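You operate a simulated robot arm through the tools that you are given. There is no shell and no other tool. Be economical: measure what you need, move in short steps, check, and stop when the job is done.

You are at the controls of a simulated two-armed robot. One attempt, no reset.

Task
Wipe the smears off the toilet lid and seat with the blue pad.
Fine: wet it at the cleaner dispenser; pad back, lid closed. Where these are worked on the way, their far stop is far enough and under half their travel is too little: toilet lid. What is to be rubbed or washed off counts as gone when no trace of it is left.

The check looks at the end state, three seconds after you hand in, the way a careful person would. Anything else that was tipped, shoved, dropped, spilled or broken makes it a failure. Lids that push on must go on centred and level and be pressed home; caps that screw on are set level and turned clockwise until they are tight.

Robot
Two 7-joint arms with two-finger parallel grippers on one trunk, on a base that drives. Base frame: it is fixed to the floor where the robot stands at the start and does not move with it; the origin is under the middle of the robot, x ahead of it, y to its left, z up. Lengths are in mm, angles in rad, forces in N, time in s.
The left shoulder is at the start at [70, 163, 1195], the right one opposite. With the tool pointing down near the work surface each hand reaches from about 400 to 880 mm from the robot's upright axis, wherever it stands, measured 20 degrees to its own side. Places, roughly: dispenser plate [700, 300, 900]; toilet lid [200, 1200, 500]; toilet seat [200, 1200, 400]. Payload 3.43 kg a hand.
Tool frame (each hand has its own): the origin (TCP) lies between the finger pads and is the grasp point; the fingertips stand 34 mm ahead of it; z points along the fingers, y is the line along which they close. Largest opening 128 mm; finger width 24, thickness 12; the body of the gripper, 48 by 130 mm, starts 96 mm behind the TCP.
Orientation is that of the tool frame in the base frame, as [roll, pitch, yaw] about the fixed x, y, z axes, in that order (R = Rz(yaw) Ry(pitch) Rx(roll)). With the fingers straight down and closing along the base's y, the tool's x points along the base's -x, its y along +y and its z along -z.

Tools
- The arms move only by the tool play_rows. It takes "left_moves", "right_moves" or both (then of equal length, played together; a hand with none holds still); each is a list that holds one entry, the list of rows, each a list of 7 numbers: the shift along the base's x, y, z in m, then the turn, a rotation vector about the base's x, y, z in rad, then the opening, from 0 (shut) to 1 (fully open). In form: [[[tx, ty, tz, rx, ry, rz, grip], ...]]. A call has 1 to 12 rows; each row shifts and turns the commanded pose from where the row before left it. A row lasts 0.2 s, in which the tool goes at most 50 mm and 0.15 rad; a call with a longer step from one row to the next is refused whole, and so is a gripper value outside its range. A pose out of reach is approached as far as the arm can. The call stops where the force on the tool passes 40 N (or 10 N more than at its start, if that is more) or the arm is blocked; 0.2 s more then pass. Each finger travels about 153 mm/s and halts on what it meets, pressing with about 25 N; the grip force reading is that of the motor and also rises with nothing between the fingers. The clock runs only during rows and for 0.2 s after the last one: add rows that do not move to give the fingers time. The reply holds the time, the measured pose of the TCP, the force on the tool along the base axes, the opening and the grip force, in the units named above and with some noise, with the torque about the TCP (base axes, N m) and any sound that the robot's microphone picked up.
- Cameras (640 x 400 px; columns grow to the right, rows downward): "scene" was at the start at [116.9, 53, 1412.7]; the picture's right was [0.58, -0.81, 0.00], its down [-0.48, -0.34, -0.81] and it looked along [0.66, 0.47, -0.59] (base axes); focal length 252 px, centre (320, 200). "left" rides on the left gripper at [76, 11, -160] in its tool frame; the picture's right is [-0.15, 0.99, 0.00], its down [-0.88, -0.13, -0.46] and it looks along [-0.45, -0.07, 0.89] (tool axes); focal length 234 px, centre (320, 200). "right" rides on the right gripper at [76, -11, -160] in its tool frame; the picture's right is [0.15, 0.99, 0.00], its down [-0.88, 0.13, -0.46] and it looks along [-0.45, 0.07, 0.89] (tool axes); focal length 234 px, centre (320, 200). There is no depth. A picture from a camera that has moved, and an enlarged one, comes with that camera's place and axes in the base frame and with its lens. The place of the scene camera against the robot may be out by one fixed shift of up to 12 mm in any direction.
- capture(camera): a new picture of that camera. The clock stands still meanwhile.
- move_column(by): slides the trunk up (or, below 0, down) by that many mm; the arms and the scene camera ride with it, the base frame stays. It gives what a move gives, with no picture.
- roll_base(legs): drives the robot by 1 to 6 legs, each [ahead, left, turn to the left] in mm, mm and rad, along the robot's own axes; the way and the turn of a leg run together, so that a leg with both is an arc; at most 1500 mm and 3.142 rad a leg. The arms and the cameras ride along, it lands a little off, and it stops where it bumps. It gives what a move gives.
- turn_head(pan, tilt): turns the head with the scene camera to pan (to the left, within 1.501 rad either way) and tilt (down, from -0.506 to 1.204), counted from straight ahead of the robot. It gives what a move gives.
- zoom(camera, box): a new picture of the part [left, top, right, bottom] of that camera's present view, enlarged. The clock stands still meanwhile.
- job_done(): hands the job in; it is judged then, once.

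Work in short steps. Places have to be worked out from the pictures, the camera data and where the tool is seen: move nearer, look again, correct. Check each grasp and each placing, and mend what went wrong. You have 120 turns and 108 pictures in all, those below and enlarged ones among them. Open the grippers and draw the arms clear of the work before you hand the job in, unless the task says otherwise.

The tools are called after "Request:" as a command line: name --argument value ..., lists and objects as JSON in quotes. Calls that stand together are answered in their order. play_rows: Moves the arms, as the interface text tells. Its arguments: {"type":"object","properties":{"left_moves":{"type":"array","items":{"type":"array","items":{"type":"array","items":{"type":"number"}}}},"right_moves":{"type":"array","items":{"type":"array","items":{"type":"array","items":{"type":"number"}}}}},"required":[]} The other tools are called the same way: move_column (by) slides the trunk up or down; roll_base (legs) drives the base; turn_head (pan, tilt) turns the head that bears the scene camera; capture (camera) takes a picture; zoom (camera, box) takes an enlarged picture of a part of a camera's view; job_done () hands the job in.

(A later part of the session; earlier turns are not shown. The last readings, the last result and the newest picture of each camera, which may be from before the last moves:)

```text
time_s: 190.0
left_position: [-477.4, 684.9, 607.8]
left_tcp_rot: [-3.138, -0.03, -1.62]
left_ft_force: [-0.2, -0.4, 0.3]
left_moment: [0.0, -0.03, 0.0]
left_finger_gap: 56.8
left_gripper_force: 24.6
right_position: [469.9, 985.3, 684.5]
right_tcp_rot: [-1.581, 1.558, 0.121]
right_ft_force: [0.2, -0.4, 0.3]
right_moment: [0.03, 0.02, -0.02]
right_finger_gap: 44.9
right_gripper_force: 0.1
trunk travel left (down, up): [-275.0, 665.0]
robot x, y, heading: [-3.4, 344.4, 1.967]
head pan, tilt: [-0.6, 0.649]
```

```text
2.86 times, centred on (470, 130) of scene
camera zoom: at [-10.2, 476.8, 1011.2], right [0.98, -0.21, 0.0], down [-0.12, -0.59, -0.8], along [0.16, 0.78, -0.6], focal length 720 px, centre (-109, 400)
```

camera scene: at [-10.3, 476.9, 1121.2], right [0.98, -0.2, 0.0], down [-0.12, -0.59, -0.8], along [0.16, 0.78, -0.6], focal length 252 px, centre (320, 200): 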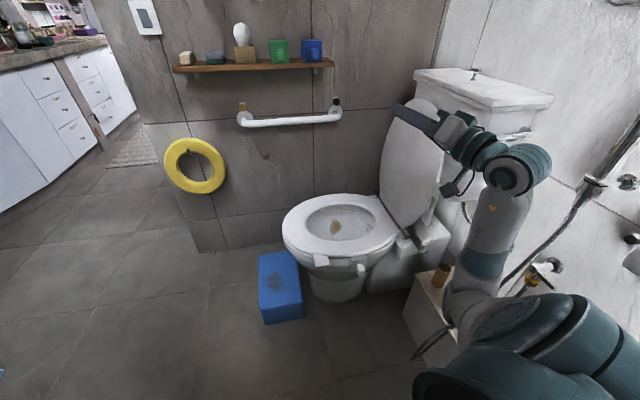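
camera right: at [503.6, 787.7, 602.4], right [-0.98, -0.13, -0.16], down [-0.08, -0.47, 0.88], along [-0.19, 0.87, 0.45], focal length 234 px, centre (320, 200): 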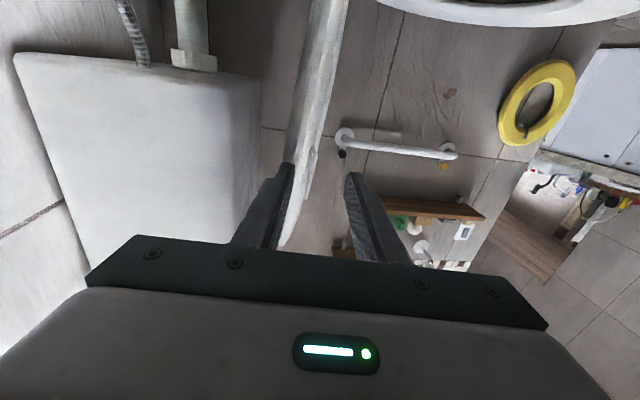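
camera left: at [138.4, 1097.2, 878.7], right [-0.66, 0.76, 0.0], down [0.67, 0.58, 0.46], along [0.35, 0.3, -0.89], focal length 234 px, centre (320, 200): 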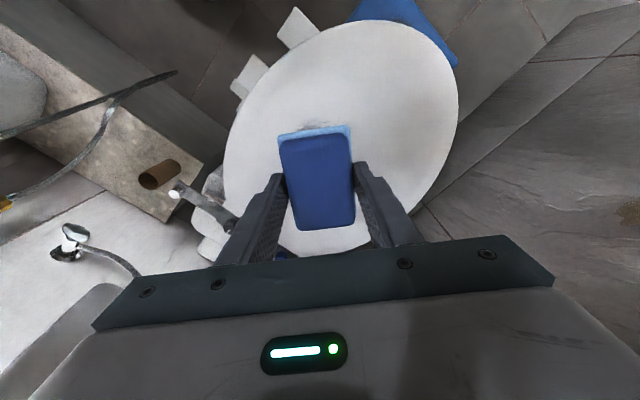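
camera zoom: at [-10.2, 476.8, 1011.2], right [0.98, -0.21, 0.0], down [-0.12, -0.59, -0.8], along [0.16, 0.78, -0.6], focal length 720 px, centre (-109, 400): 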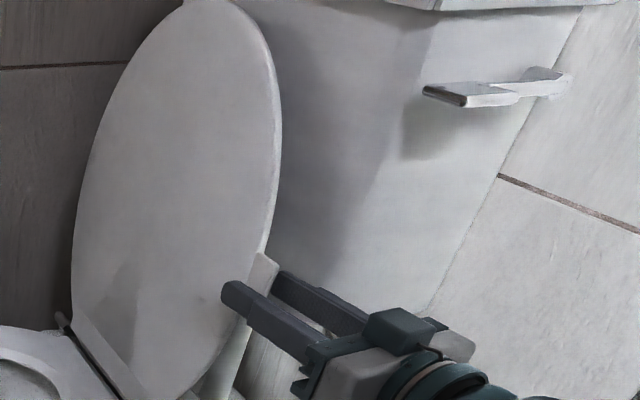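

Fingers straddle the tab. I pull the lid toward closing along its arc, rolling the hand with it.

Request:
play_rows --right_moves '[[[-0.0247, 0, 0.0013, 0.0134, -0.099, 0, 0.35], [-0.0248, 0, -0.0012, 0.0134, -0.099, 0, 0.35], [-0.0245, 0, -0.0037, 0.0134, -0.099, 0, 0.35], [-0.0239, 0, -0.0061, 0.0134, -0.099, 0, 0.35], [-0.0234, 0, -0.0085, 0.0134, -0.099, 0, 0.35]]]'

Request:
zoom --camera "scene" --box '[300, 40, 520, 240]'

```text
time_s: 191.2
left_position: [-478.1, 683.5, 607.2]
left_tcp_rot: [-3.137, -0.029, -1.622]
left_ft_force: [-0.3, 0.0, -0.7]
left_moment: [-0.02, 0.01, -0.02]
left_finger_gap: 56.8
left_gripper_force: 24.4
right_position: [347.7, 983.2, 667.1]
right_tcp_rot: [-1.567, 1.059, 0.137]
right_ft_force: [0.0, -0.2, 0.1]
right_moment: [-0.02, -0.01, 0.0]
right_finger_gap: 44.4
right_gripper_force: 0.0
trunk travel left (down, up): [-275.0, 665.0]
robot x, y, heading: [-3.4, 342.5, 1.963]
head pan, tilt: [-0.6, 0.649]
```

```text
2.00 times, centred on (410, 140) of scene
camera zoom: at [-10.5, 476.9, 1011.3], right [0.98, -0.2, 0.0], down [-0.12, -0.59, -0.8], along [0.16, 0.78, -0.6], focal length 504 px, centre (140, 320)
```

zoom: 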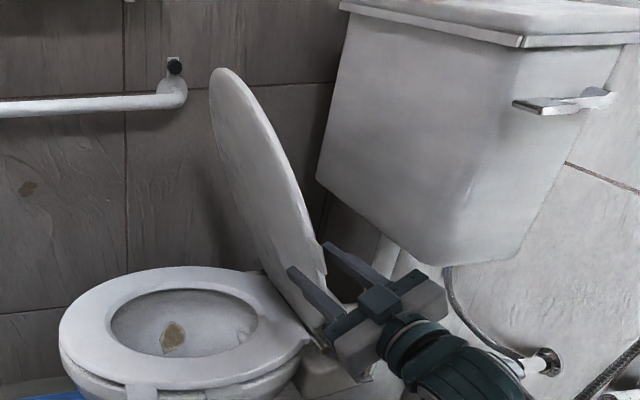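

The lid follows smoothly. I continue the arc down.

Request:
play_rows --right_moves '[[[-0.0224, 0, -0.0107, 0.0134, -0.099, 0, 0.35], [-0.0212, 0, -0.013, 0.0134, -0.099, 0, 0.35], [-0.0197, 0, -0.015, 0.0134, -0.099, 0, 0.35], [-0.0181, 0, -0.0168, 0.0134, -0.099, 0, 0.35], [-0.0164, 0, -0.0186, 0.0134, -0.099, 0, 0.35], [-0.0144, 0, -0.0202, 0.0134, -0.099, 0, 0.35]]]'

Request:
zoom --camera "scene" --box '[260, 80, 480, 280]'

```text
time_s: 192.6
left_position: [-479.0, 683.9, 607.1]
left_tcp_rot: [-3.139, -0.03, -1.62]
left_ft_force: [-0.1, -0.5, -1.1]
left_moment: [0.01, -0.03, 0.03]
left_finger_gap: 57.0
left_gripper_force: 25.1
right_position: [350.4, 976.3, 721.6]
right_tcp_rot: [-1.587, 0.801, 0.128]
right_ft_force: [0.8, -0.1, -0.2]
right_moment: [0.01, 0.01, 0.01]
right_finger_gap: 44.7
right_gripper_force: 0.1
right hand out of reach, approached as far as the arm can: row 1, 2, 3, 4, 5, 6
trunk travel left (down, up): [-275.0, 665.0]
robot x, y, heading: [-6.2, 342.2, 1.964]
head pan, tilt: [-0.6, 0.649]
```

```text
2.00 times, centred on (370, 180) of scene
camera zoom: at [-10.2, 476.8, 1011.3], right [0.98, -0.2, 0.0], down [-0.12, -0.59, -0.8], along [0.16, 0.78, -0.6], focal length 504 px, centre (220, 240)
```

zoom: 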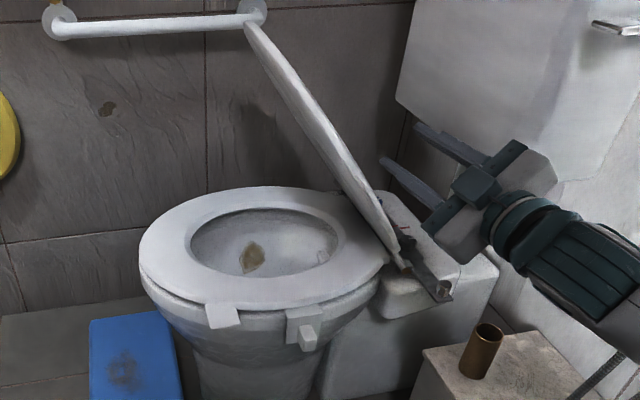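

The roll hit a limit and the hand drifted back, while the lid seems to hold by its own friction at about 60°. I look closer.

Request:
zoom --camera "scene" --box '[360, 110, 460, 230]'

Request:
capture --camera "right"

```text
3.33 times, centred on (410, 170) of scene
camera zoom: at [-10.2, 476.8, 1011.3], right [0.98, -0.2, 0.0], down [-0.12, -0.59, -0.8], along [0.16, 0.78, -0.6], focal length 840 px, centre (20, 300)
```

zoom: 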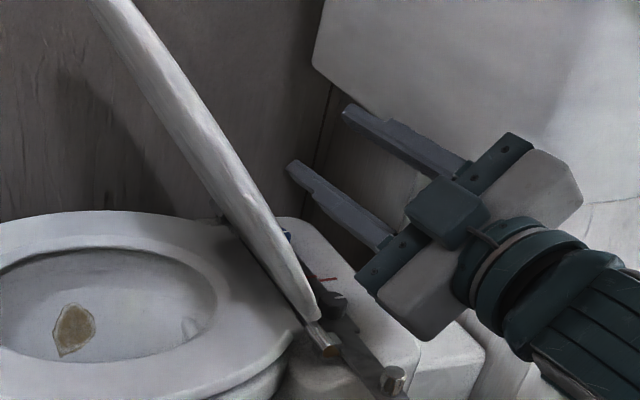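

```text
23 pictures are left
camera right: at [434.0, 827.2, 677.5], right [-0.6, -0.1, -0.79], down [-0.64, -0.54, 0.55], along [-0.48, 0.83, 0.27], focal length 234 px, centre (320, 200)
```

right: 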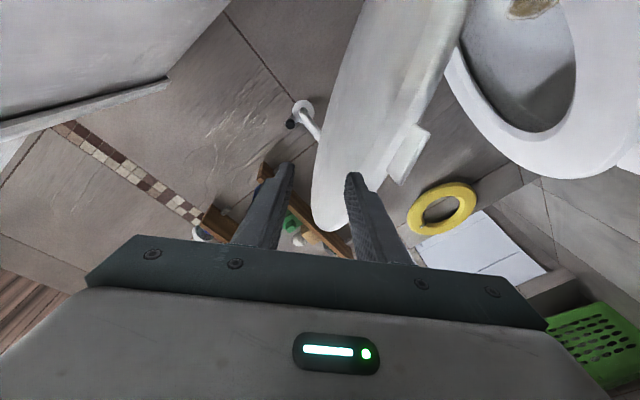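

The fingers are clear behind the lid, which stays at about 57° by hinge friction. I unroll and close the hand, then push the lid down from its outer side.

Request:
play_rows --right_moves '[[[0.006, 0, 0.01, -0.017, 0.127, 0, 0.1], [0.006, 0, 0, -0.017, 0.127, 0, 0], [0.006, 0, 0, -0.017, 0.127, 0, 0], [0.006, 0, -0.01, -0.017, 0.127, 0, 0], [0.006, 0, -0.02, -0.017, 0.127, 0, 0], [0, 0, -0.03, -0.017, 0.127, 0, 0], [0, 0.02, -0.01, 0, 0, 0, 0], [0, 0.02, 0, 0, 0, 0, 0]]]'

Request:
zoom --camera "scene" --box '[260, 80, 480, 280]'

```text
time_s: 194.4
left_position: [-476.2, 683.5, 606.5]
left_tcp_rot: [-3.139, -0.031, -1.62]
left_ft_force: [0.4, 0.1, 0.4]
left_moment: [-0.02, 0.02, 0.01]
left_finger_gap: 56.9
left_gripper_force: 24.8
right_position: [379.8, 1016.7, 662.1]
right_tcp_rot: [2.597, 1.569, -1.965]
right_ft_force: [0.2, 0.3, 0.1]
right_moment: [0.01, 0.0, 0.0]
right_finger_gap: 0.1
right_gripper_force: 24.9
trunk travel left (down, up): [-275.0, 665.0]
robot x, y, heading: [-4.8, 343.3, 1.965]
head pan, tilt: [-0.6, 0.649]
```

```text
2.00 times, centred on (370, 180) of scene
camera zoom: at [-10.2, 477.0, 1011.2], right [0.98, -0.21, 0.0], down [-0.12, -0.59, -0.8], along [0.16, 0.78, -0.6], focal length 504 px, centre (220, 240)
```

zoom: 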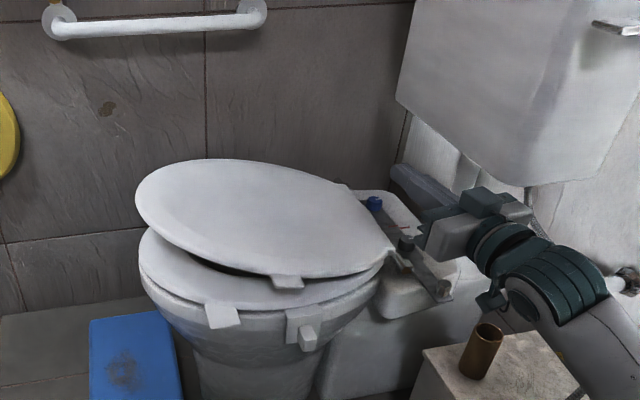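

The lid is a soft-close one and is sinking by itself, now at about 15°. I wait while drawing the right hand back clear.

Request:
play_rows --right_moves '[[[0, -0.02, 0.01, 0, 0, 0, 0], [0, -0.03, 0.01, 0, 0, 0, 0], [0, -0.03, 0.01, 0, 0, 0, 0], [0, 0, 0, 0, 0, 0, 0], [0, 0, 0, 0, 0, 0, 0], [0, 0, 0, 0, 0, 0, 0], [0, 0, 0, 0, 0, 0, 0], [0, 0, 0, 0, 0, 0, 0]]]'

Request:
zoom --camera "scene" --box '[260, 80, 480, 280]'

```text
time_s: 196.2
left_position: [-477.7, 683.8, 606.4]
left_tcp_rot: [-3.137, -0.03, -1.619]
left_ft_force: [0.5, 0.3, 0.1]
left_moment: [-0.02, -0.01, -0.03]
left_finger_gap: 56.8
left_gripper_force: 25.4
right_position: [380.1, 935.9, 691.7]
right_tcp_rot: [2.963, 1.57, -1.603]
right_ft_force: [-0.2, -0.1, 0.5]
right_moment: [0.03, 0.03, 0.01]
right_finger_gap: 0.2
right_gripper_force: 24.6
trunk travel left (down, up): [-275.0, 665.0]
robot x, y, heading: [-1.8, 344.3, 1.966]
head pan, tilt: [-0.6, 0.649]
```

```text
2.00 times, centred on (370, 180) of scene
camera zoom: at [-10.2, 476.8, 1011.2], right [0.98, -0.21, 0.0], down [-0.12, -0.59, -0.8], along [0.16, 0.78, -0.6], focal length 504 px, centre (220, 240)
```

zoom: 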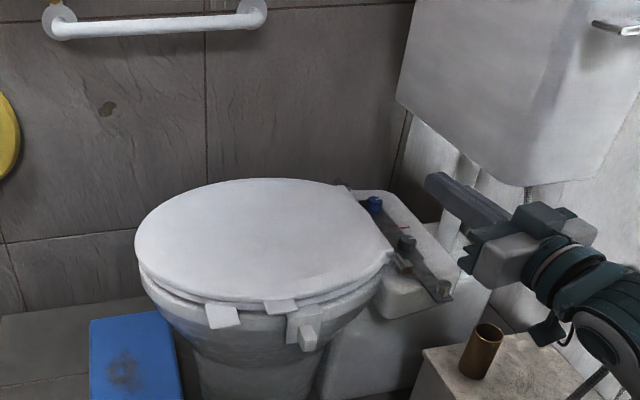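

The lid is fully closed. I raise the trunk and fold the right hand back down, staying away from the wall.

Request:
move_column --by 110

Request:
play_rows --right_moves '[[[-0.035, -0.005, 0.025, 0, 0, 0, 0], [-0.035, -0.005, 0.025, 0, 0, 0, 0], [-0.035, -0.005, 0.025, 0, 0, 0, 0], [-0.01, 0, 0.02, -0.129, -0.0538, 0, 0], [-0.01, 0, 0.02, -0.129, -0.0538, 0, 0], [-0.01, 0, 0.01, -0.129, -0.0538, 0, 0], [-0.01, 0, 0, -0.129, -0.0538, 0, 0], [0, 0, 0, -0.129, -0.0538, 0, 0]]]'

Request:
play_rows --right_moves '[[[0, -0.01, 0, -0.129, -0.0538, 0, 0], [0, -0.01, 0, -0.129, -0.0538, 0, 0], [0, -0.01, 0, -0.129, -0.0538, 0, 0], [0, 0, 0, -0.129, -0.0538, 0, 0], [0, 0, 0, -0.129, -0.0538, 0, 0], [0, 0, 0, -0.129, -0.0538, 0, 0]]]'

Request:
capture --camera "scene"

```text
time_s: 197.6
left_position: [-478.4, 683.7, 717.5]
left_tcp_rot: [-3.136, -0.031, -1.619]
left_ft_force: [0.3, -0.2, -0.4]
left_moment: [-0.01, -0.02, 0.01]
left_finger_gap: 56.8
left_gripper_force: 25.2
right_position: [380.2, 936.1, 800.8]
right_tcp_rot: [2.995, 1.568, -1.569]
right_ft_force: [0.2, 0.4, -0.2]
right_moment: [0.0, -0.01, 0.02]
right_finger_gap: 0.0
right_gripper_force: 25.1
trunk travel left (down, up): [-385.0, 555.0]
robot x, y, heading: [-3.1, 342.3, 1.965]
head pan, tilt: [-0.6, 0.649]
```

```text
time_s: 199.4
left_position: [-485.5, 675.0, 715.2]
left_tcp_rot: [-3.129, -0.015, -1.623]
left_ft_force: [0.8, -0.5, -1.3]
left_moment: [0.03, 0.01, 0.03]
left_finger_gap: 57.0
left_gripper_force: 25.3
right_position: [286.3, 981.0, 916.7]
right_tcp_rot: [-2.888, 0.876, -1.178]
right_ft_force: [-2.0, 0.2, -0.9]
right_moment: [0.08, -0.17, -0.2]
right_finger_gap: 0.0
right_gripper_force: 24.6
right hand out of reach, approached as far as the arm can: row 1, 2, 3, 4
trunk travel left (down, up): [-385.0, 555.0]
robot x, y, heading: [-8.0, 340.8, 1.961]
head pan, tilt: [-0.6, 0.649]
```

```text
time_s: 200.8
left_position: [-478.2, 684.1, 716.4]
left_tcp_rot: [-3.136, -0.03, -1.619]
left_ft_force: [-1.0, 0.4, -0.7]
left_moment: [0.0, -0.03, 0.03]
left_finger_gap: 56.8
left_gripper_force: 25.1
right_position: [293.1, 964.1, 907.2]
right_tcp_rot: [-2.893, 0.03, -1.176]
right_ft_force: [0.4, 0.4, 0.2]
right_moment: [-0.01, 0.01, 0.0]
right_finger_gap: 0.0
right_gripper_force: 24.2
trunk travel left (down, up): [-385.0, 555.0]
robot x, y, heading: [-3.4, 345.6, 1.964]
head pan, tilt: [-0.6, 0.649]
```

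```text
20 pictures are left
camera scene: at [-11.2, 477.2, 1121.1], right [0.98, -0.21, 0.0], down [-0.12, -0.59, -0.8], along [0.16, 0.78, -0.6], focal length 252 px, centre (320, 200)
```

scene: 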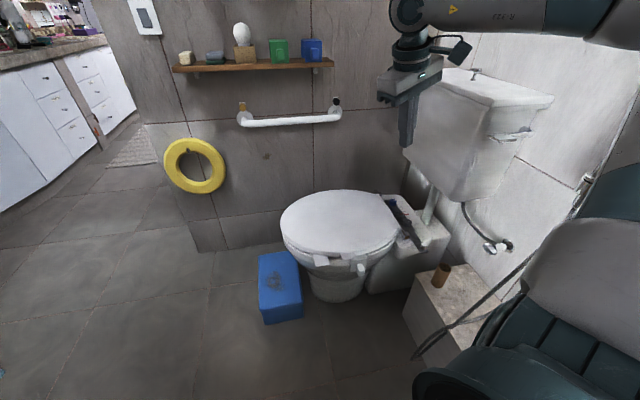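

Lid closed and clean. I fold the right hand in, raise the left hand, and begin the drive back to the shelf.

Request:
play_rows --right_moves '[[[-0.041, -0.023, 0, 0, 0, 0, 0], [-0.041, -0.023, 0, 0, 0, 0, 0], [-0.041, -0.023, 0, 0, 0, 0, 0], [-0.041, -0.023, 0, 0, 0, 0, 0], [-0.041, -0.023, 0, 0, 0, 0, 0]]]' --left_moves '[[[0, 0, 0.035, 0, 0, 0, 0.35], [0, 0, 0.035, 0, 0, 0, 0.35], [0, 0, 0.035, 0, 0, 0, 0.35], [0, 0, 0.035, 0, 0, 0, 0.35], [0, 0, 0.03, 0, 0, 0, 0.35]]]'

Request:
roll_base --legs '[[0, 0, -0.5]]'

Request:
move_column --by 110

```text
time_s: 202.0
left_position: [-478.6, 683.4, 887.5]
left_tcp_rot: [-3.137, -0.03, -1.621]
left_ft_force: [0.0, 0.3, -1.1]
left_moment: [-0.03, -0.02, 0.02]
left_finger_gap: 56.8
left_gripper_force: 24.7
right_position: [89.7, 848.3, 907.5]
right_tcp_rot: [-2.895, 0.033, -1.179]
right_ft_force: [-0.1, -0.6, -0.6]
right_moment: [0.0, 0.01, -0.04]
right_finger_gap: 0.1
right_gripper_force: 24.9
trunk travel left (down, up): [-385.0, 555.0]
robot x, y, heading: [-6.3, 345.0, 1.965]
head pan, tilt: [-0.6, 0.649]
```

```text
time_s: 203.8
left_position: [-253.1, 870.9, 887.0]
left_tcp_rot: [-3.139, -0.033, -2.127]
left_ft_force: [0.0, -0.6, -0.1]
left_moment: [0.02, 0.03, -0.01]
left_finger_gap: 56.9
left_gripper_force: 25.4
right_position: [324.2, 739.5, 907.0]
right_tcp_rot: [-2.893, 0.032, -1.682]
right_ft_force: [-0.2, 1.0, -0.1]
right_moment: [0.02, -0.02, 0.0]
right_finger_gap: 0.0
right_gripper_force: 25.2
trunk travel left (down, up): [-385.0, 555.0]
robot x, y, heading: [-3.0, 340.5, 1.459]
head pan, tilt: [-0.6, 0.649]
```

```text
time_s: 205.2
left_position: [-254.3, 870.9, 997.4]
left_tcp_rot: [-3.138, -0.032, -2.124]
left_ft_force: [-0.5, -0.3, 0.0]
left_moment: [0.02, -0.01, -0.01]
left_finger_gap: 56.7
left_gripper_force: 25.6
right_position: [324.3, 740.6, 1016.7]
right_tcp_rot: [-2.895, 0.031, -1.683]
right_ft_force: [0.1, 0.1, -0.2]
right_moment: [0.0, 0.01, 0.03]
right_finger_gap: 0.0
right_gripper_force: 24.9
trunk travel left (down, up): [-495.0, 445.0]
robot x, y, heading: [-3.7, 344.5, 1.455]
head pan, tilt: [-0.6, 0.649]
```

Request:
roll_base --legs '[[-127, 103, 0], [0, 0, -1.555]]'

Request:
turn_head --pan 0.5 --tilt 0.6

Request:
capture --camera "scene"

```text
time_s: 210.5
left_position: [407.7, 477.6, 997.3]
left_tcp_rot: [-3.138, -0.032, 2.587]
left_ft_force: [0.2, -0.2, -1.0]
left_moment: [0.02, 0.0, -0.01]
left_finger_gap: 56.6
left_gripper_force: 25.1
right_position: [276.0, -98.4, 1017.7]
right_tcp_rot: [-2.893, 0.032, 3.029]
right_ft_force: [-0.5, -0.2, -0.1]
right_moment: [-0.02, 0.03, -0.03]
right_finger_gap: 0.0
right_gripper_force: 25.0
trunk travel left (down, up): [-495.0, 445.0]
robot x, y, heading: [-124.9, 227.3, -0.111]
head pan, tilt: [-0.6, 0.649]
```

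```text
time_s: 211.8
left_position: [407.4, 478.2, 997.7]
left_tcp_rot: [-3.138, -0.03, 2.588]
left_ft_force: [-0.2, 0.3, -0.4]
left_moment: [0.02, -0.01, 0.0]
left_finger_gap: 56.7
left_gripper_force: 25.1
right_position: [275.9, -97.5, 1017.8]
right_tcp_rot: [-2.894, 0.031, 3.03]
right_ft_force: [0.0, 0.3, 0.1]
right_moment: [0.0, 0.0, 0.0]
right_finger_gap: 0.2
right_gripper_force: 25.6
trunk travel left (down, up): [-495.0, 445.0]
robot x, y, heading: [-125.2, 227.6, -0.114]
head pan, tilt: [0.499, 0.6]
```

```text
19 pictures are left
camera scene: at [6.6, 259.3, 1235.5], right [0.38, -0.93, 0.0], down [-0.52, -0.21, -0.82], along [0.76, 0.31, -0.57], focal length 252 px, centre (320, 200)
```

scene: 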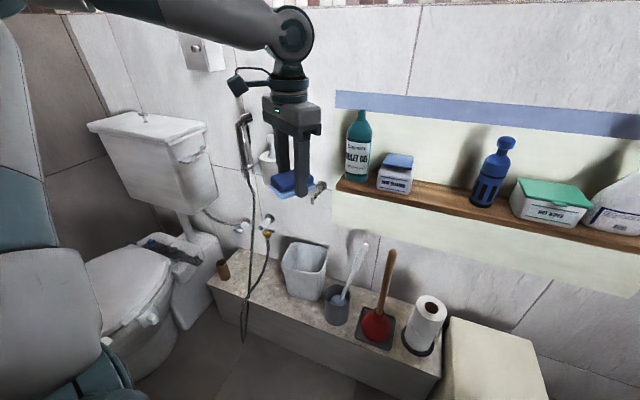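

Everything stands as before. I straighten the tool yaw, pull the left hand in slightly, and drive toward the shelf at about (45, 0).

Request:
play_rows --left_moves '[[[-0.01, -0.012, 0.01, -0.008, -0.013, 0.11, 0.35], [-0.01, -0.012, 0.01, -0.008, -0.013, 0.11, 0.35], [-0.01, -0.012, 0.01, 0, 0, 0.11, 0.35], [-0.01, -0.012, 0.01, 0, 0, 0.11, 0.35], [-0.01, -0.012, 0.01, 0, 0, 0.113, 0.35]]]'

Request:
roll_base --legs '[[0, -206, 0], [180, 0, 0]]'

Request:
turn_head --pan 0.62 --tilt 0.632

Request:
capture --camera "left"

```text
time_s: 213.0
left_position: [356.0, 419.1, 1046.9]
left_tcp_rot: [-3.134, -0.001, -3.14]
left_ft_force: [0.2, 0.9, -1.1]
left_moment: [0.03, -0.01, 0.0]
left_finger_gap: 56.9
left_gripper_force: 25.5
right_position: [275.0, -98.8, 1016.9]
right_tcp_rot: [-2.894, 0.031, 3.03]
right_ft_force: [-0.4, -0.1, -0.1]
right_moment: [0.0, 0.04, 0.0]
right_finger_gap: 0.0
right_gripper_force: 25.1
trunk travel left (down, up): [-495.0, 445.0]
robot x, y, heading: [-117.2, 226.9, -0.11]
head pan, tilt: [0.499, 0.6]
```

```text
time_s: 215.8
left_position: [513.8, 194.1, 1046.3]
left_tcp_rot: [-3.136, -0.002, 3.137]
left_ft_force: [0.2, -0.3, 0.1]
left_moment: [0.02, -0.01, 0.03]
left_finger_gap: 56.8
left_gripper_force: 25.0
right_position: [429.7, -325.5, 1017.0]
right_tcp_rot: [-2.894, 0.029, 3.027]
right_ft_force: [0.2, 0.2, 0.8]
right_moment: [0.01, 0.03, -0.01]
right_finger_gap: 0.0
right_gripper_force: 24.9
trunk travel left (down, up): [-495.0, 445.0]
robot x, y, heading: [35.2, 5.6, -0.113]
head pan, tilt: [0.499, 0.6]
```

```text
time_s: 216.4
left_position: [512.1, 194.2, 1047.0]
left_tcp_rot: [-3.132, -0.001, 3.137]
left_ft_force: [-0.6, 0.1, 0.1]
left_moment: [-0.01, -0.03, -0.01]
left_finger_gap: 56.8
left_gripper_force: 24.8
right_position: [429.7, -323.3, 1017.4]
right_tcp_rot: [-2.893, 0.032, 3.027]
right_ft_force: [0.2, -0.1, 0.0]
right_moment: [0.01, 0.02, 0.0]
right_finger_gap: 0.0
right_gripper_force: 25.5
trunk travel left (down, up): [-495.0, 445.0]
robot x, y, heading: [32.9, 3.8, -0.118]
head pan, tilt: [0.62, 0.632]
```

```text
18 pictures are left
camera left: at [437.2, 205.7, 1207.4], right [0.15, 0.99, -0.01], down [0.88, -0.13, 0.46], along [0.45, -0.07, -0.89], focal length 234 px, centre (320, 200)
```

left: 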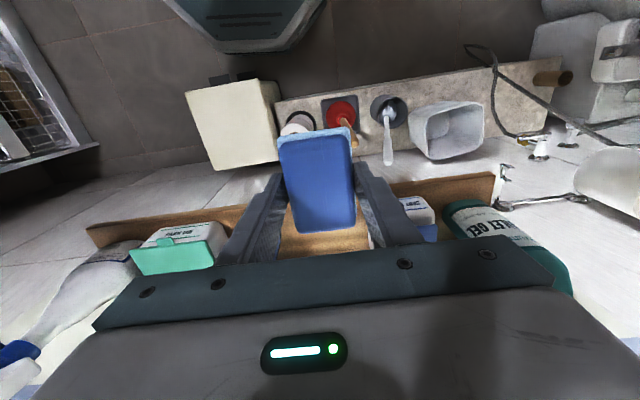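

I move the pad above its place [663, 176] and check.

Request:
play_rows --left_moves '[[[0.0, -0.018, -0.02, 0, 0, 0, 0.35], [0.04, 0, -0.025, 0, 0, 0, 0.35], [0.04, 0, 0, 0, 0, 0, 0.35], [0.04, 0, 0, 0, 0, 0, 0.35], [0.03, 0, 0, 0, 0, 0, 0.35], [0, 0, 0, 0, 0, 0, 0.35]]]'

Request:
zoom --camera "scene" --box '[300, 60, 540, 240]'

```text
time_s: 217.8
left_position: [662.7, 174.8, 1003.6]
left_tcp_rot: [-3.135, 0.001, 3.138]
left_ft_force: [0.5, -0.1, -0.9]
left_moment: [0.0, -0.02, -0.02]
left_finger_gap: 56.7
left_gripper_force: 24.9
right_position: [429.7, -324.5, 1018.0]
right_tcp_rot: [-2.894, 0.031, 3.028]
right_ft_force: [0.3, 0.4, 0.9]
right_moment: [0.01, 0.0, -0.01]
right_finger_gap: 0.1
right_gripper_force: 24.8
trunk travel left (down, up): [-495.0, 445.0]
robot x, y, heading: [32.4, 1.6, -0.114]
head pan, tilt: [0.62, 0.632]
```

```text
2.22 times, centred on (420, 150) of scene
camera zoom: at [155.8, 42.7, 1232.9], right [0.48, -0.88, 0.0], down [-0.52, -0.29, -0.81], along [0.71, 0.39, -0.59], focal length 560 px, centre (98, 311)
```

zoom: 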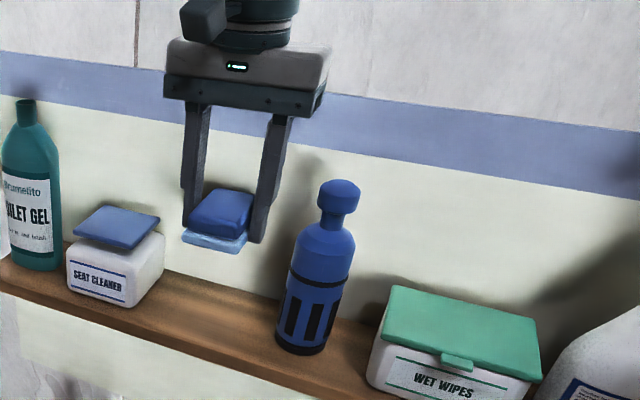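

Right above the free spot. I lower in stages until touch.

Request:
play_rows --left_moves '[[[0, 0.001, -0.03, 0, 0, 0, 0.35], [0, 0, -0.03, 0, 0, 0, 0.35], [0, 0, -0.02, 0, 0, 0, 0.35], [0, 0, -0.004, 0, 0, 0, 0.35], [0, 0, -0.003, 0, 0, 0, 0.35], [0, 0, -0.002, 0, 0, 0, 0.35], [0, 0, 0, 0, 0, 0, 0.35]]]'

Request:
zoom --camera "scene" --box '[320, 110, 480, 230]'

```text
time_s: 219.4
left_position: [662.6, 177.9, 912.9]
left_tcp_rot: [-3.134, -0.001, 3.138]
left_ft_force: [0.7, -0.4, 0.0]
left_moment: [-0.03, 0.04, 0.02]
left_finger_gap: 56.8
left_gripper_force: 25.2
right_position: [430.6, -324.6, 1017.4]
right_tcp_rot: [-2.894, 0.032, 3.028]
right_ft_force: [0.7, -0.2, -0.5]
right_moment: [-0.01, -0.02, -0.01]
right_finger_gap: 0.0
right_gripper_force: 24.7
trunk travel left (down, up): [-495.0, 445.0]
robot x, y, heading: [34.6, 7.4, -0.114]
head pan, tilt: [0.62, 0.632]
```

```text
3.33 times, centred on (400, 170) of scene
camera zoom: at [156.7, 42.8, 1232.8], right [0.48, -0.88, 0.0], down [-0.52, -0.29, -0.81], along [0.71, 0.39, -0.59], focal length 840 px, centre (53, 300)
```

zoom: 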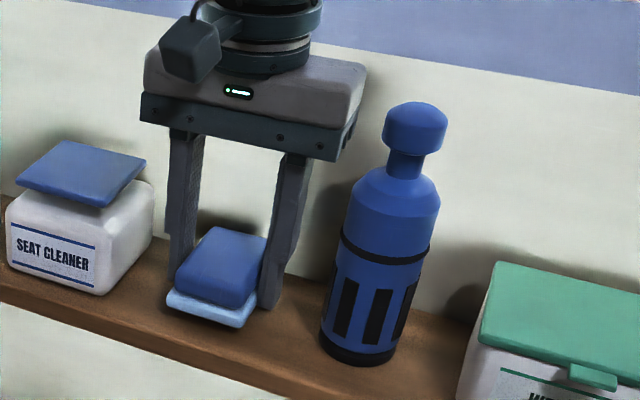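

Nearly down. I lower in 1.5 mm steps to feel the shelf.

Request:
play_rows --left_moves '[[[0, 0, -0.0015, 0, 0, 0, 0.35], [0, 0, -0.0015, 0, 0, 0, 0.35], [0, 0, -0.0015, 0, 0, 0, 0.35], [0, 0, 0, 0, 0, 0, 0.35]]]'

```text
time_s: 220.4
left_position: [663.9, 175.3, 907.9]
left_tcp_rot: [-3.134, 0.0, 3.137]
left_ft_force: [0.0, -0.1, 0.4]
left_moment: [0.0, 0.02, 0.04]
left_finger_gap: 56.6
left_gripper_force: 25.1
right_position: [429.4, -323.6, 1017.4]
right_tcp_rot: [-2.893, 0.031, 3.028]
right_ft_force: [-0.4, 0.3, -0.4]
right_moment: [-0.01, 0.0, 0.0]
right_finger_gap: 0.1
right_gripper_force: 24.9
trunk travel left (down, up): [-495.0, 445.0]
robot x, y, heading: [34.7, 6.5, -0.121]
head pan, tilt: [0.62, 0.632]
```

Request:
play_rows --left_moves '[[[0, 0, -0.0015, 0, 0, 0, 0.35], [0, 0, -0.0015, 0, 0, 0, 0.35], [0, 0, -0.0015, 0, 0, 0, 0.35], [0, 0, -0.0015, 0, 0, 0, 0.35], [0, 0, 0, 0, 0, 0, 0.35]]]'

Request:
zoom --camera "scene" --box '[345, 155, 425, 215]'

```text
time_s: 221.6
left_position: [663.5, 176.5, 905.5]
left_tcp_rot: [-3.135, 0.004, 3.14]
left_ft_force: [3.4, 3.4, 13.5]
left_moment: [0.59, 0.04, -0.15]
left_finger_gap: 56.9
left_gripper_force: 25.4
right_position: [428.9, -324.4, 1018.5]
right_tcp_rot: [-2.895, 0.031, 3.029]
right_ft_force: [1.0, 0.4, 0.6]
right_moment: [0.0, 0.02, 0.0]
right_finger_gap: 0.0
right_gripper_force: 25.3
trunk travel left (down, up): [-495.0, 445.0]
robot x, y, heading: [35.1, 4.0, -0.113]
head pan, tilt: [0.62, 0.632]
```

```text
6.67 times, centred on (385, 185) of scene
camera zoom: at [155.6, 42.7, 1233.1], right [0.48, -0.88, 0.0], down [-0.52, -0.29, -0.81], along [0.71, 0.39, -0.59], focal length 1680 px, centre (-113, 300)
```

zoom: 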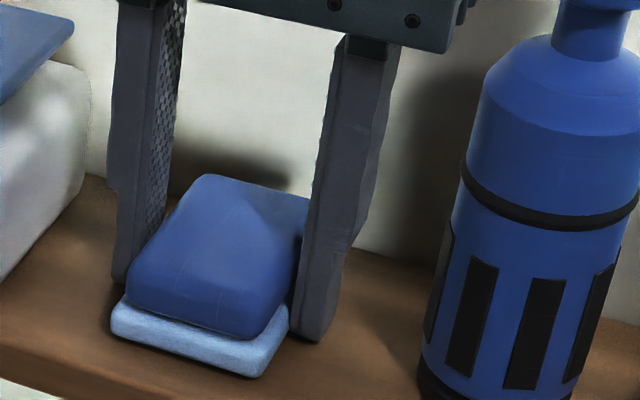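

The pad sits on the shelf with 13 N. I open a little, rise straight up, and withdraw.

Request:
play_rows --left_moves '[[[0, 0, 0, 0, 0, 0, 0.5], [0, 0, 0, 0, 0, 0, 0.58], [0, 0, 0, 0, 0, 0, 0.58], [0, 0, 0.03, 0, 0, 0, 0.58], [0, 0, 0.04, 0, 0, 0, 0.58], [0, 0, 0.03, 0, 0, 0, 0.58], [-0.045, 0, 0.01, 0, 0, 0, 0.58], [-0.045, 0, 0, 0, 0, 0, 0.58], [-0.045, 0, 0, 0, 0, 0, 0.58], [-0.045, 0, 0, 0, 0, 0, 0.58], [-0.04, 0, 0, 0, 0, 0, 1]]]' --right_moves '[[[0, 0, 0, 0, 0, 0, 0.3], [0, 0, 0, 0, 0, 0, 0.6], [0, 0, 0, 0, 0, 0, 1], [0, 0, 0, 0, 0, 0, 1], [0, 0, 0, 0, 0, 0, 1], [0, 0, 0, 0, 0, 0, 1], [0, 0, 0, 0, 0, 0, 1], [0, 0, 0, 0, 0, 0, 1], [0, 0, 0, 0, 0, 0, 1], [0, 0, 0, 0, 0, 0, 1], [0, 0, 0, 0, 0, 0, 1]]]'

Request:
capture --camera "scene"

Request:
zoom --camera "scene" --box '[300, 110, 460, 230]'

Request:
turn_head --pan 0 --tilt 1.1

Request:
capture --camera "scene"

```text
time_s: 224.0
left_position: [441.0, 176.2, 1013.0]
left_tcp_rot: [-3.134, 0.0, 3.139]
left_ft_force: [0.1, 0.6, 0.7]
left_moment: [0.03, 0.01, 0.02]
left_finger_gap: 128.0
left_gripper_force: 0.1
right_position: [430.3, -324.1, 1017.5]
right_tcp_rot: [-2.895, 0.033, 3.025]
right_ft_force: [0.1, -0.8, 0.4]
right_moment: [0.0, -0.03, 0.02]
right_finger_gap: 128.1
right_gripper_force: 0.0
trunk travel left (down, up): [-495.0, 445.0]
robot x, y, heading: [31.8, 4.8, -0.114]
head pan, tilt: [0.62, 0.632]
```

```text
14 pictures are left
camera scene: at [155.2, 42.8, 1232.9], right [0.48, -0.88, 0.0], down [-0.52, -0.29, -0.81], along [0.71, 0.39, -0.59], focal length 252 px, centre (320, 200)
```

scene: 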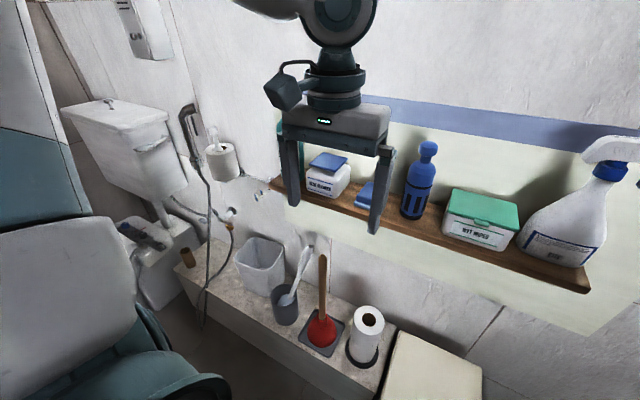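

```text
3.33 times, centred on (380, 170) of scene
camera zoom: at [155.2, 42.8, 1232.9], right [0.48, -0.88, 0.0], down [-0.52, -0.29, -0.81], along [0.71, 0.39, -0.59], focal length 840 px, centre (120, 300)
```

zoom: 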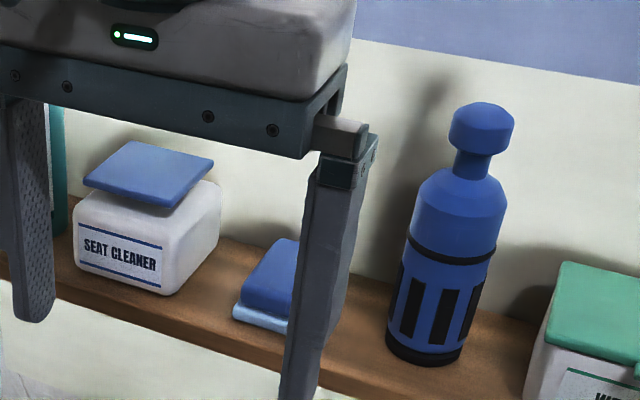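

```text
time_s: 225.0
left_position: [443.5, 175.4, 1013.0]
left_tcp_rot: [-3.133, 0.001, 3.139]
left_ft_force: [-0.6, -0.3, 0.2]
left_moment: [0.02, 0.0, 0.01]
left_finger_gap: 128.0
left_gripper_force: 0.0
right_position: [429.2, -325.3, 1017.8]
right_tcp_rot: [-2.894, 0.031, 3.029]
right_ft_force: [1.0, 0.6, -0.9]
right_moment: [0.01, 0.02, -0.02]
right_finger_gap: 128.0
right_gripper_force: 0.1
trunk travel left (down, up): [-495.0, 445.0]
robot x, y, heading: [37.7, 3.0, -0.111]
head pan, tilt: [0.0, 1.1]
```

```text
12 pictures are left
camera scene: at [142.8, -6.7, 1197.0], right [-0.11, -0.99, 0.0], down [-0.89, 0.1, -0.45], along [0.45, -0.05, -0.89], focal length 252 px, centre (320, 200)
```

scene: 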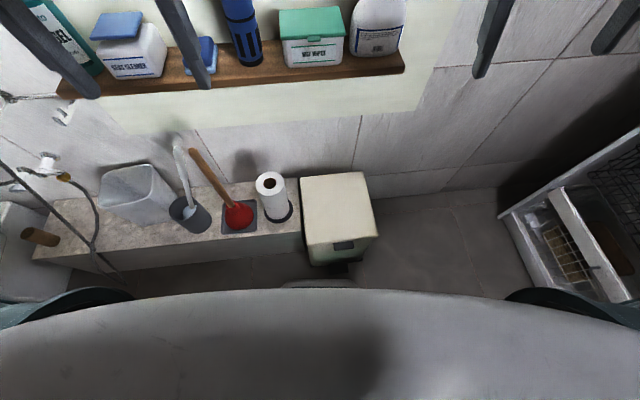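

The pad is back and everything on the bench stands. I check the paper roll near the wall, which I passed with the elbow, and back the arm away from the view.

Request:
turn_head --pan 0.75 --tilt 0.6

Request:
zoom --camera "scene" --box '[160, 60, 360, 260]'

```text
time_s: 226.1
left_position: [442.8, 174.6, 1012.9]
left_tcp_rot: [-3.135, 0.001, 3.139]
left_ft_force: [0.0, -0.4, 0.2]
left_moment: [0.0, 0.02, 0.0]
left_finger_gap: 128.0
left_gripper_force: 0.0
right_position: [428.7, -324.5, 1017.5]
right_tcp_rot: [-2.892, 0.032, 3.028]
right_ft_force: [0.0, 0.2, -0.9]
right_moment: [0.01, 0.02, 0.0]
right_finger_gap: 128.2
right_gripper_force: 0.0
trunk travel left (down, up): [-495.0, 445.0]
robot x, y, heading: [36.0, 5.0, -0.115]
head pan, tilt: [0.75, 0.6]
```

```text
2.00 times, centred on (260, 160) of scene
camera zoom: at [151.2, 52.9, 1235.5], right [0.59, -0.8, 0.0], down [-0.46, -0.34, -0.82], along [0.66, 0.49, -0.57], focal length 504 px, centre (440, 280)
```

zoom: 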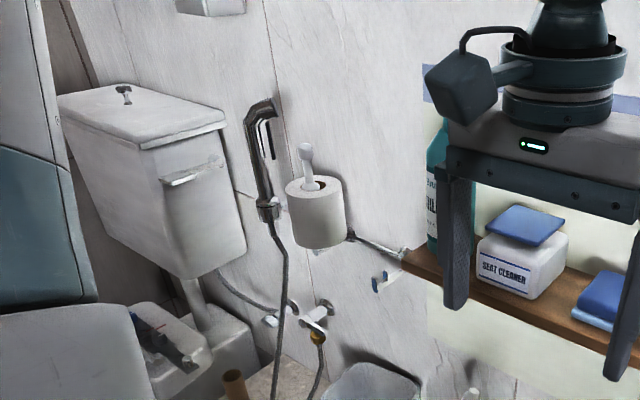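

The roll holder is swung up: its spindle, originally horizontal (knob toward the shelf), now points up — my elbow must have lifted it. I will swing it back down. I drive left to about (36, 455) and bring the closed left hand near.

Request:
roll_base --legs '[[-50, 0, 0], [0, 450, 0]]'

Request:
play_rows --left_moves '[[[0, 0.045, 0.01, 0, 0, 0, 0.5], [0, 0.045, 0.01, 0, 0, 0, 0], [0, 0.045, 0, 0, 0, 0, 0], [0, 0.04, 0, 0, 0, 0, 0]]]'

Request:
capture --camera "left"

Request:
turn_head --pan 0.4 --tilt 0.6

Request:
capture --camera "scene"

```text
time_s: 229.4
left_position: [446.1, 631.6, 1012.2]
left_tcp_rot: [-3.135, 0.0, 3.134]
left_ft_force: [0.8, 0.7, 0.8]
left_moment: [-0.06, 0.0, -0.01]
left_finger_gap: 127.8
left_gripper_force: 0.2
right_position: [432.6, 132.0, 1016.7]
right_tcp_rot: [-2.896, 0.031, 3.024]
right_ft_force: [0.6, 0.1, -0.6]
right_moment: [-0.02, 0.01, -0.04]
right_finger_gap: 128.0
right_gripper_force: 0.0
trunk travel left (down, up): [-495.0, 445.0]
robot x, y, heading: [37.4, 461.2, -0.115]
head pan, tilt: [0.75, 0.6]
```

```text
time_s: 230.4
left_position: [444.6, 807.6, 1031.4]
left_tcp_rot: [-3.136, -0.001, 3.135]
left_ft_force: [-0.1, 0.2, -0.1]
left_moment: [-0.02, -0.01, 0.0]
left_finger_gap: 0.2
left_gripper_force: 24.5
right_position: [431.1, 133.9, 1018.0]
right_tcp_rot: [-2.894, 0.031, 3.025]
right_ft_force: [-0.1, 0.2, 0.3]
right_moment: [0.0, -0.01, -0.04]
right_finger_gap: 127.9
right_gripper_force: 0.1
trunk travel left (down, up): [-495.0, 445.0]
robot x, y, heading: [37.6, 459.3, -0.117]
head pan, tilt: [0.75, 0.6]
```

```text
10 pictures are left
camera left: at [369.8, 820.9, 1193.0], right [0.15, 0.99, -0.01], down [0.88, -0.13, 0.46], along [0.45, -0.08, -0.89], focal length 234 px, centre (320, 200)
```

left: 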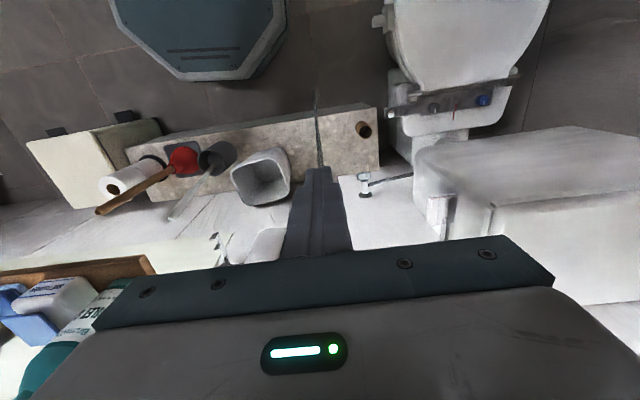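

```text
time_s: 231.2
left_position: [445.5, 805.6, 1032.1]
left_tcp_rot: [-3.135, 0.001, 3.134]
left_ft_force: [0.0, -0.3, -0.2]
left_moment: [0.01, -0.02, -0.03]
left_finger_gap: 0.0
left_gripper_force: 25.4
right_position: [432.3, 131.4, 1017.1]
right_tcp_rot: [-2.893, 0.031, 3.024]
right_ft_force: [0.1, 0.3, 0.4]
right_moment: [-0.02, -0.02, -0.01]
right_finger_gap: 128.0
right_gripper_force: 0.0
trunk travel left (down, up): [-495.0, 445.0]
robot x, y, heading: [35.7, 460.7, -0.117]
head pan, tilt: [0.4, 0.6]
```

```text
9 pictures are left
camera scene: at [167.8, 482.4, 1235.5], right [0.28, -0.96, 0.0], down [-0.54, -0.16, -0.82], along [0.79, 0.23, -0.57], focal length 252 px, centre (320, 200)
```

scene: 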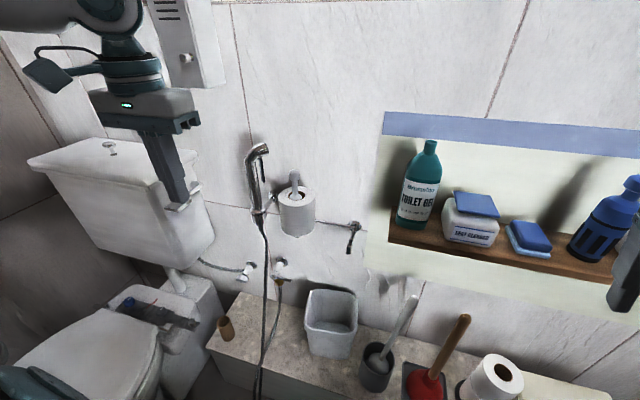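

Triangulated: roll centre now [637, 676, 845], knob [624, 671, 954], pivot near y 676, z 777; originally the roll lay at [645, 607, 777]. I bring the closed fingers to the roll's far side (+y), at [640, 795].

Request:
play_rows --left_moves '[[[0.045, -0.002, -0.008, 0, 0, 0, 0], [0.045, -0.002, -0.008, 0, 0, 0, 0], [0.045, -0.002, -0.008, 0, 0, 0, 0], [0.045, -0.002, -0.008, 0, 0, 0, 0], [0.012, 0, -0.02, 0, 0, 0, 0], [0, 0, -0.042, 0, 0, 0, 0], [0, 0, -0.042, 0, 0, 0, 0], [0, 0, 0, 0, 0, 0, 0]]]'

Request:
zoom --camera "scene" --box '[180, 80, 400, 280]'

```text
time_s: 232.8
left_position: [638.7, 798.7, 921.9]
left_tcp_rot: [-3.133, 0.013, 3.134]
left_ft_force: [-2.0, 2.5, 8.4]
left_moment: [-0.24, -0.08, -0.02]
left_finger_gap: 0.0
left_gripper_force: 25.2
right_position: [431.7, 131.8, 1018.5]
right_tcp_rot: [-2.894, 0.032, 3.026]
right_ft_force: [-1.0, 0.6, 0.7]
right_moment: [0.01, 0.01, 0.02]
right_finger_gap: 128.0
right_gripper_force: 0.1
trunk travel left (down, up): [-495.0, 445.0]
robot x, y, heading: [35.6, 460.7, -0.114]
head pan, tilt: [0.4, 0.6]
stopped in row 7 (left hand): the force on the tool passed its limit at 65 N (the readings are from after the stop); the commanded pose is now the measured one
```

```text
2.00 times, centred on (290, 180) of scene
camera zoom: at [166.9, 482.3, 1235.8], right [0.28, -0.96, 0.0], down [-0.54, -0.16, -0.83], along [0.79, 0.23, -0.56], focal length 504 px, centre (380, 240)
```

zoom: 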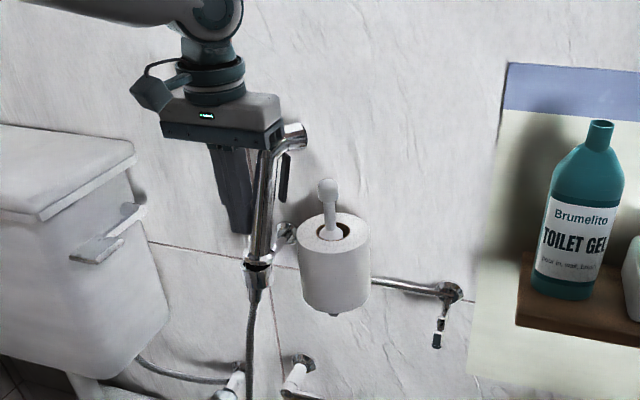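

I brushed the shower handset, which stands right beside the roll. I go straight up, then come down over the knob with fingers slightly open to straddle its shaft instead.

Request:
play_rows --left_moves '[[[0, 0, 0.03, 0, 0, 0, 0], [0, 0, 0.045, 0, 0, 0, 0], [0, 0, 0.045, 0, 0, 0, 0], [0, 0, 0.04, 0, 0, 0, 0.1], [-0.004, -0.043, 0, 0, -0.012, 0, 0.25], [-0.004, -0.043, 0, 0, 0, 0, 0.35], [-0.005, -0.042, 0, 0, 0, 0, 0.35], [0, 0, 0, 0, 0, 0, 0.35]]]'

Request:
zoom --camera "scene" --box '[210, 60, 370, 260]'

Request:
capture --camera "left"

```text
time_s: 234.6
left_position: [625.4, 670.7, 1082.0]
left_tcp_rot: [-3.131, 0.021, 3.137]
left_ft_force: [0.0, 0.7, 0.3]
left_moment: [-0.02, -0.04, 0.0]
left_finger_gap: 44.7
left_gripper_force: 0.1
right_position: [432.9, 132.3, 1017.6]
right_tcp_rot: [-2.894, 0.029, 3.025]
right_ft_force: [0.4, 0.7, 1.1]
right_moment: [0.03, 0.0, 0.0]
right_finger_gap: 127.9
right_gripper_force: 0.2
trunk travel left (down, up): [-495.0, 445.0]
robot x, y, heading: [37.3, 460.5, -0.113]
head pan, tilt: [0.4, 0.6]
```

```text
2.00 times, centred on (290, 160) of scene
camera zoom: at [167.8, 483.1, 1235.5], right [0.28, -0.96, 0.0], down [-0.54, -0.16, -0.82], along [0.79, 0.23, -0.57], focal length 504 px, centre (380, 280)
```

zoom: 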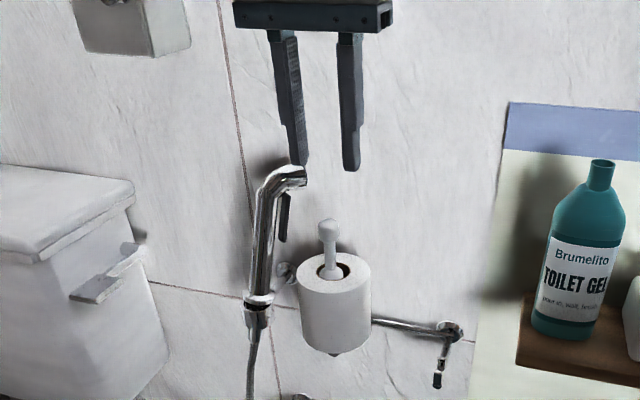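

```text
6 pictures are left
camera left: at [546.8, 683.6, 1240.3], right [0.15, 0.99, -0.01], down [0.87, -0.13, 0.48], along [0.47, -0.08, -0.88], focal length 234 px, centre (320, 200)
```

left: 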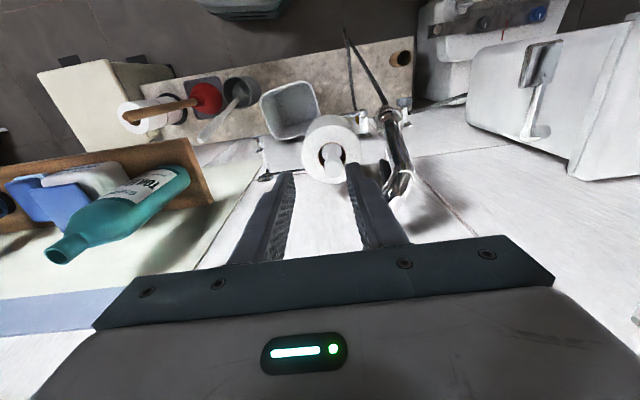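

Refined: spindle axis at about [644, 682], knob at z 954; the handset stays clear at y≈750. I centre over it, descend to straddle the shaft, then sweep it toward -y and down along its arc.

Request:
play_rows --left_moves '[[[0.017, 0.011, 0, 0, -0.02, 0, 0.35], [0, 0, -0.035, 0, 0, 0, 0.35], [0, 0, -0.035, 0, 0, 0, 0.35], [0, 0, -0.035, 0, 0, 0, 0.35], [0, 0, -0.03, 0, 0, 0, 0.35], [0, 0, 0, 0, 0, 0, 0.35]]]'

Request:
play_rows --left_moves '[[[0, -0.012, 0, 0, 0, 0, 0.35], [0, -0.02, 0.002, 0, 0, 0, 0.35], [0, -0.0195, 0.002, 0, 0, 0, 0.35], [0, -0.0195, -0.005, 0, 0, 0, 0.35], [0, -0.0185, -0.005, 0, 0, 0, 0.35], [0, -0.0175, -0.011, 0, 0, 0, 0.35], [0, -0.0165, -0.011, 0, 0, 0, 0.35], [0, -0.0135, -0.014, 0, 0, 0, 0.35], [0, -0.0135, -0.014, 0, 0, 0, 0.35]]]'

Request:
zoom --camera "scene" --box '[210, 80, 370, 280]'

```text
time_s: 236.0
left_position: [644.3, 681.6, 946.6]
left_tcp_rot: [-3.132, 0.044, 3.135]
left_ft_force: [-0.2, -0.2, -0.8]
left_moment: [0.01, -0.04, 0.0]
left_finger_gap: 44.4
left_gripper_force: 0.1
right_position: [432.0, 130.8, 1017.7]
right_tcp_rot: [-2.895, 0.032, 3.025]
right_ft_force: [0.3, -0.8, -1.0]
right_moment: [-0.01, 0.01, -0.02]
right_finger_gap: 127.9
right_gripper_force: 0.1
trunk travel left (down, up): [-495.0, 445.0]
robot x, y, heading: [37.3, 461.0, -0.121]
head pan, tilt: [0.4, 0.6]
```

```text
time_s: 238.0
left_position: [640.2, 539.4, 892.0]
left_tcp_rot: [-3.127, 0.048, 3.132]
left_ft_force: [5.9, -11.9, 7.7]
left_moment: [-0.13, -0.3, -0.07]
left_finger_gap: 52.7
left_gripper_force: 7.2
left hand out of reach, approached as far as the arm can: row 9
right_position: [431.7, 128.7, 1017.2]
right_tcp_rot: [-2.897, 0.032, 3.023]
right_ft_force: [0.0, -0.1, -0.8]
right_moment: [0.03, -0.01, 0.01]
right_finger_gap: 128.2
right_gripper_force: 0.1
trunk travel left (down, up): [-495.0, 445.0]
robot x, y, heading: [36.9, 461.6, -0.118]
head pan, tilt: [0.4, 0.6]
```

```text
2.00 times, centred on (290, 180) of scene
camera zoom: at [167.9, 479.9, 1235.7], right [0.28, -0.96, 0.0], down [-0.54, -0.16, -0.83], along [0.79, 0.23, -0.56], focal length 504 px, centre (380, 240)
```

zoom: 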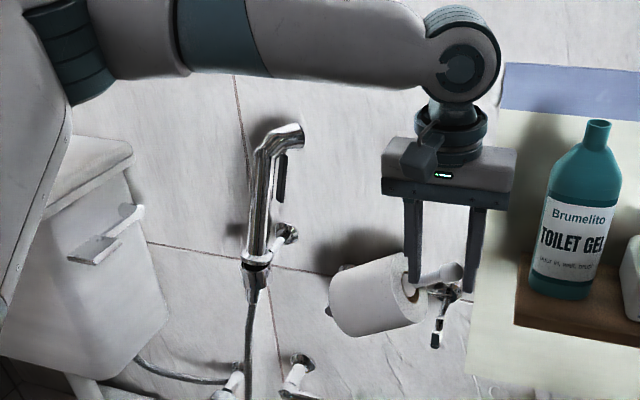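

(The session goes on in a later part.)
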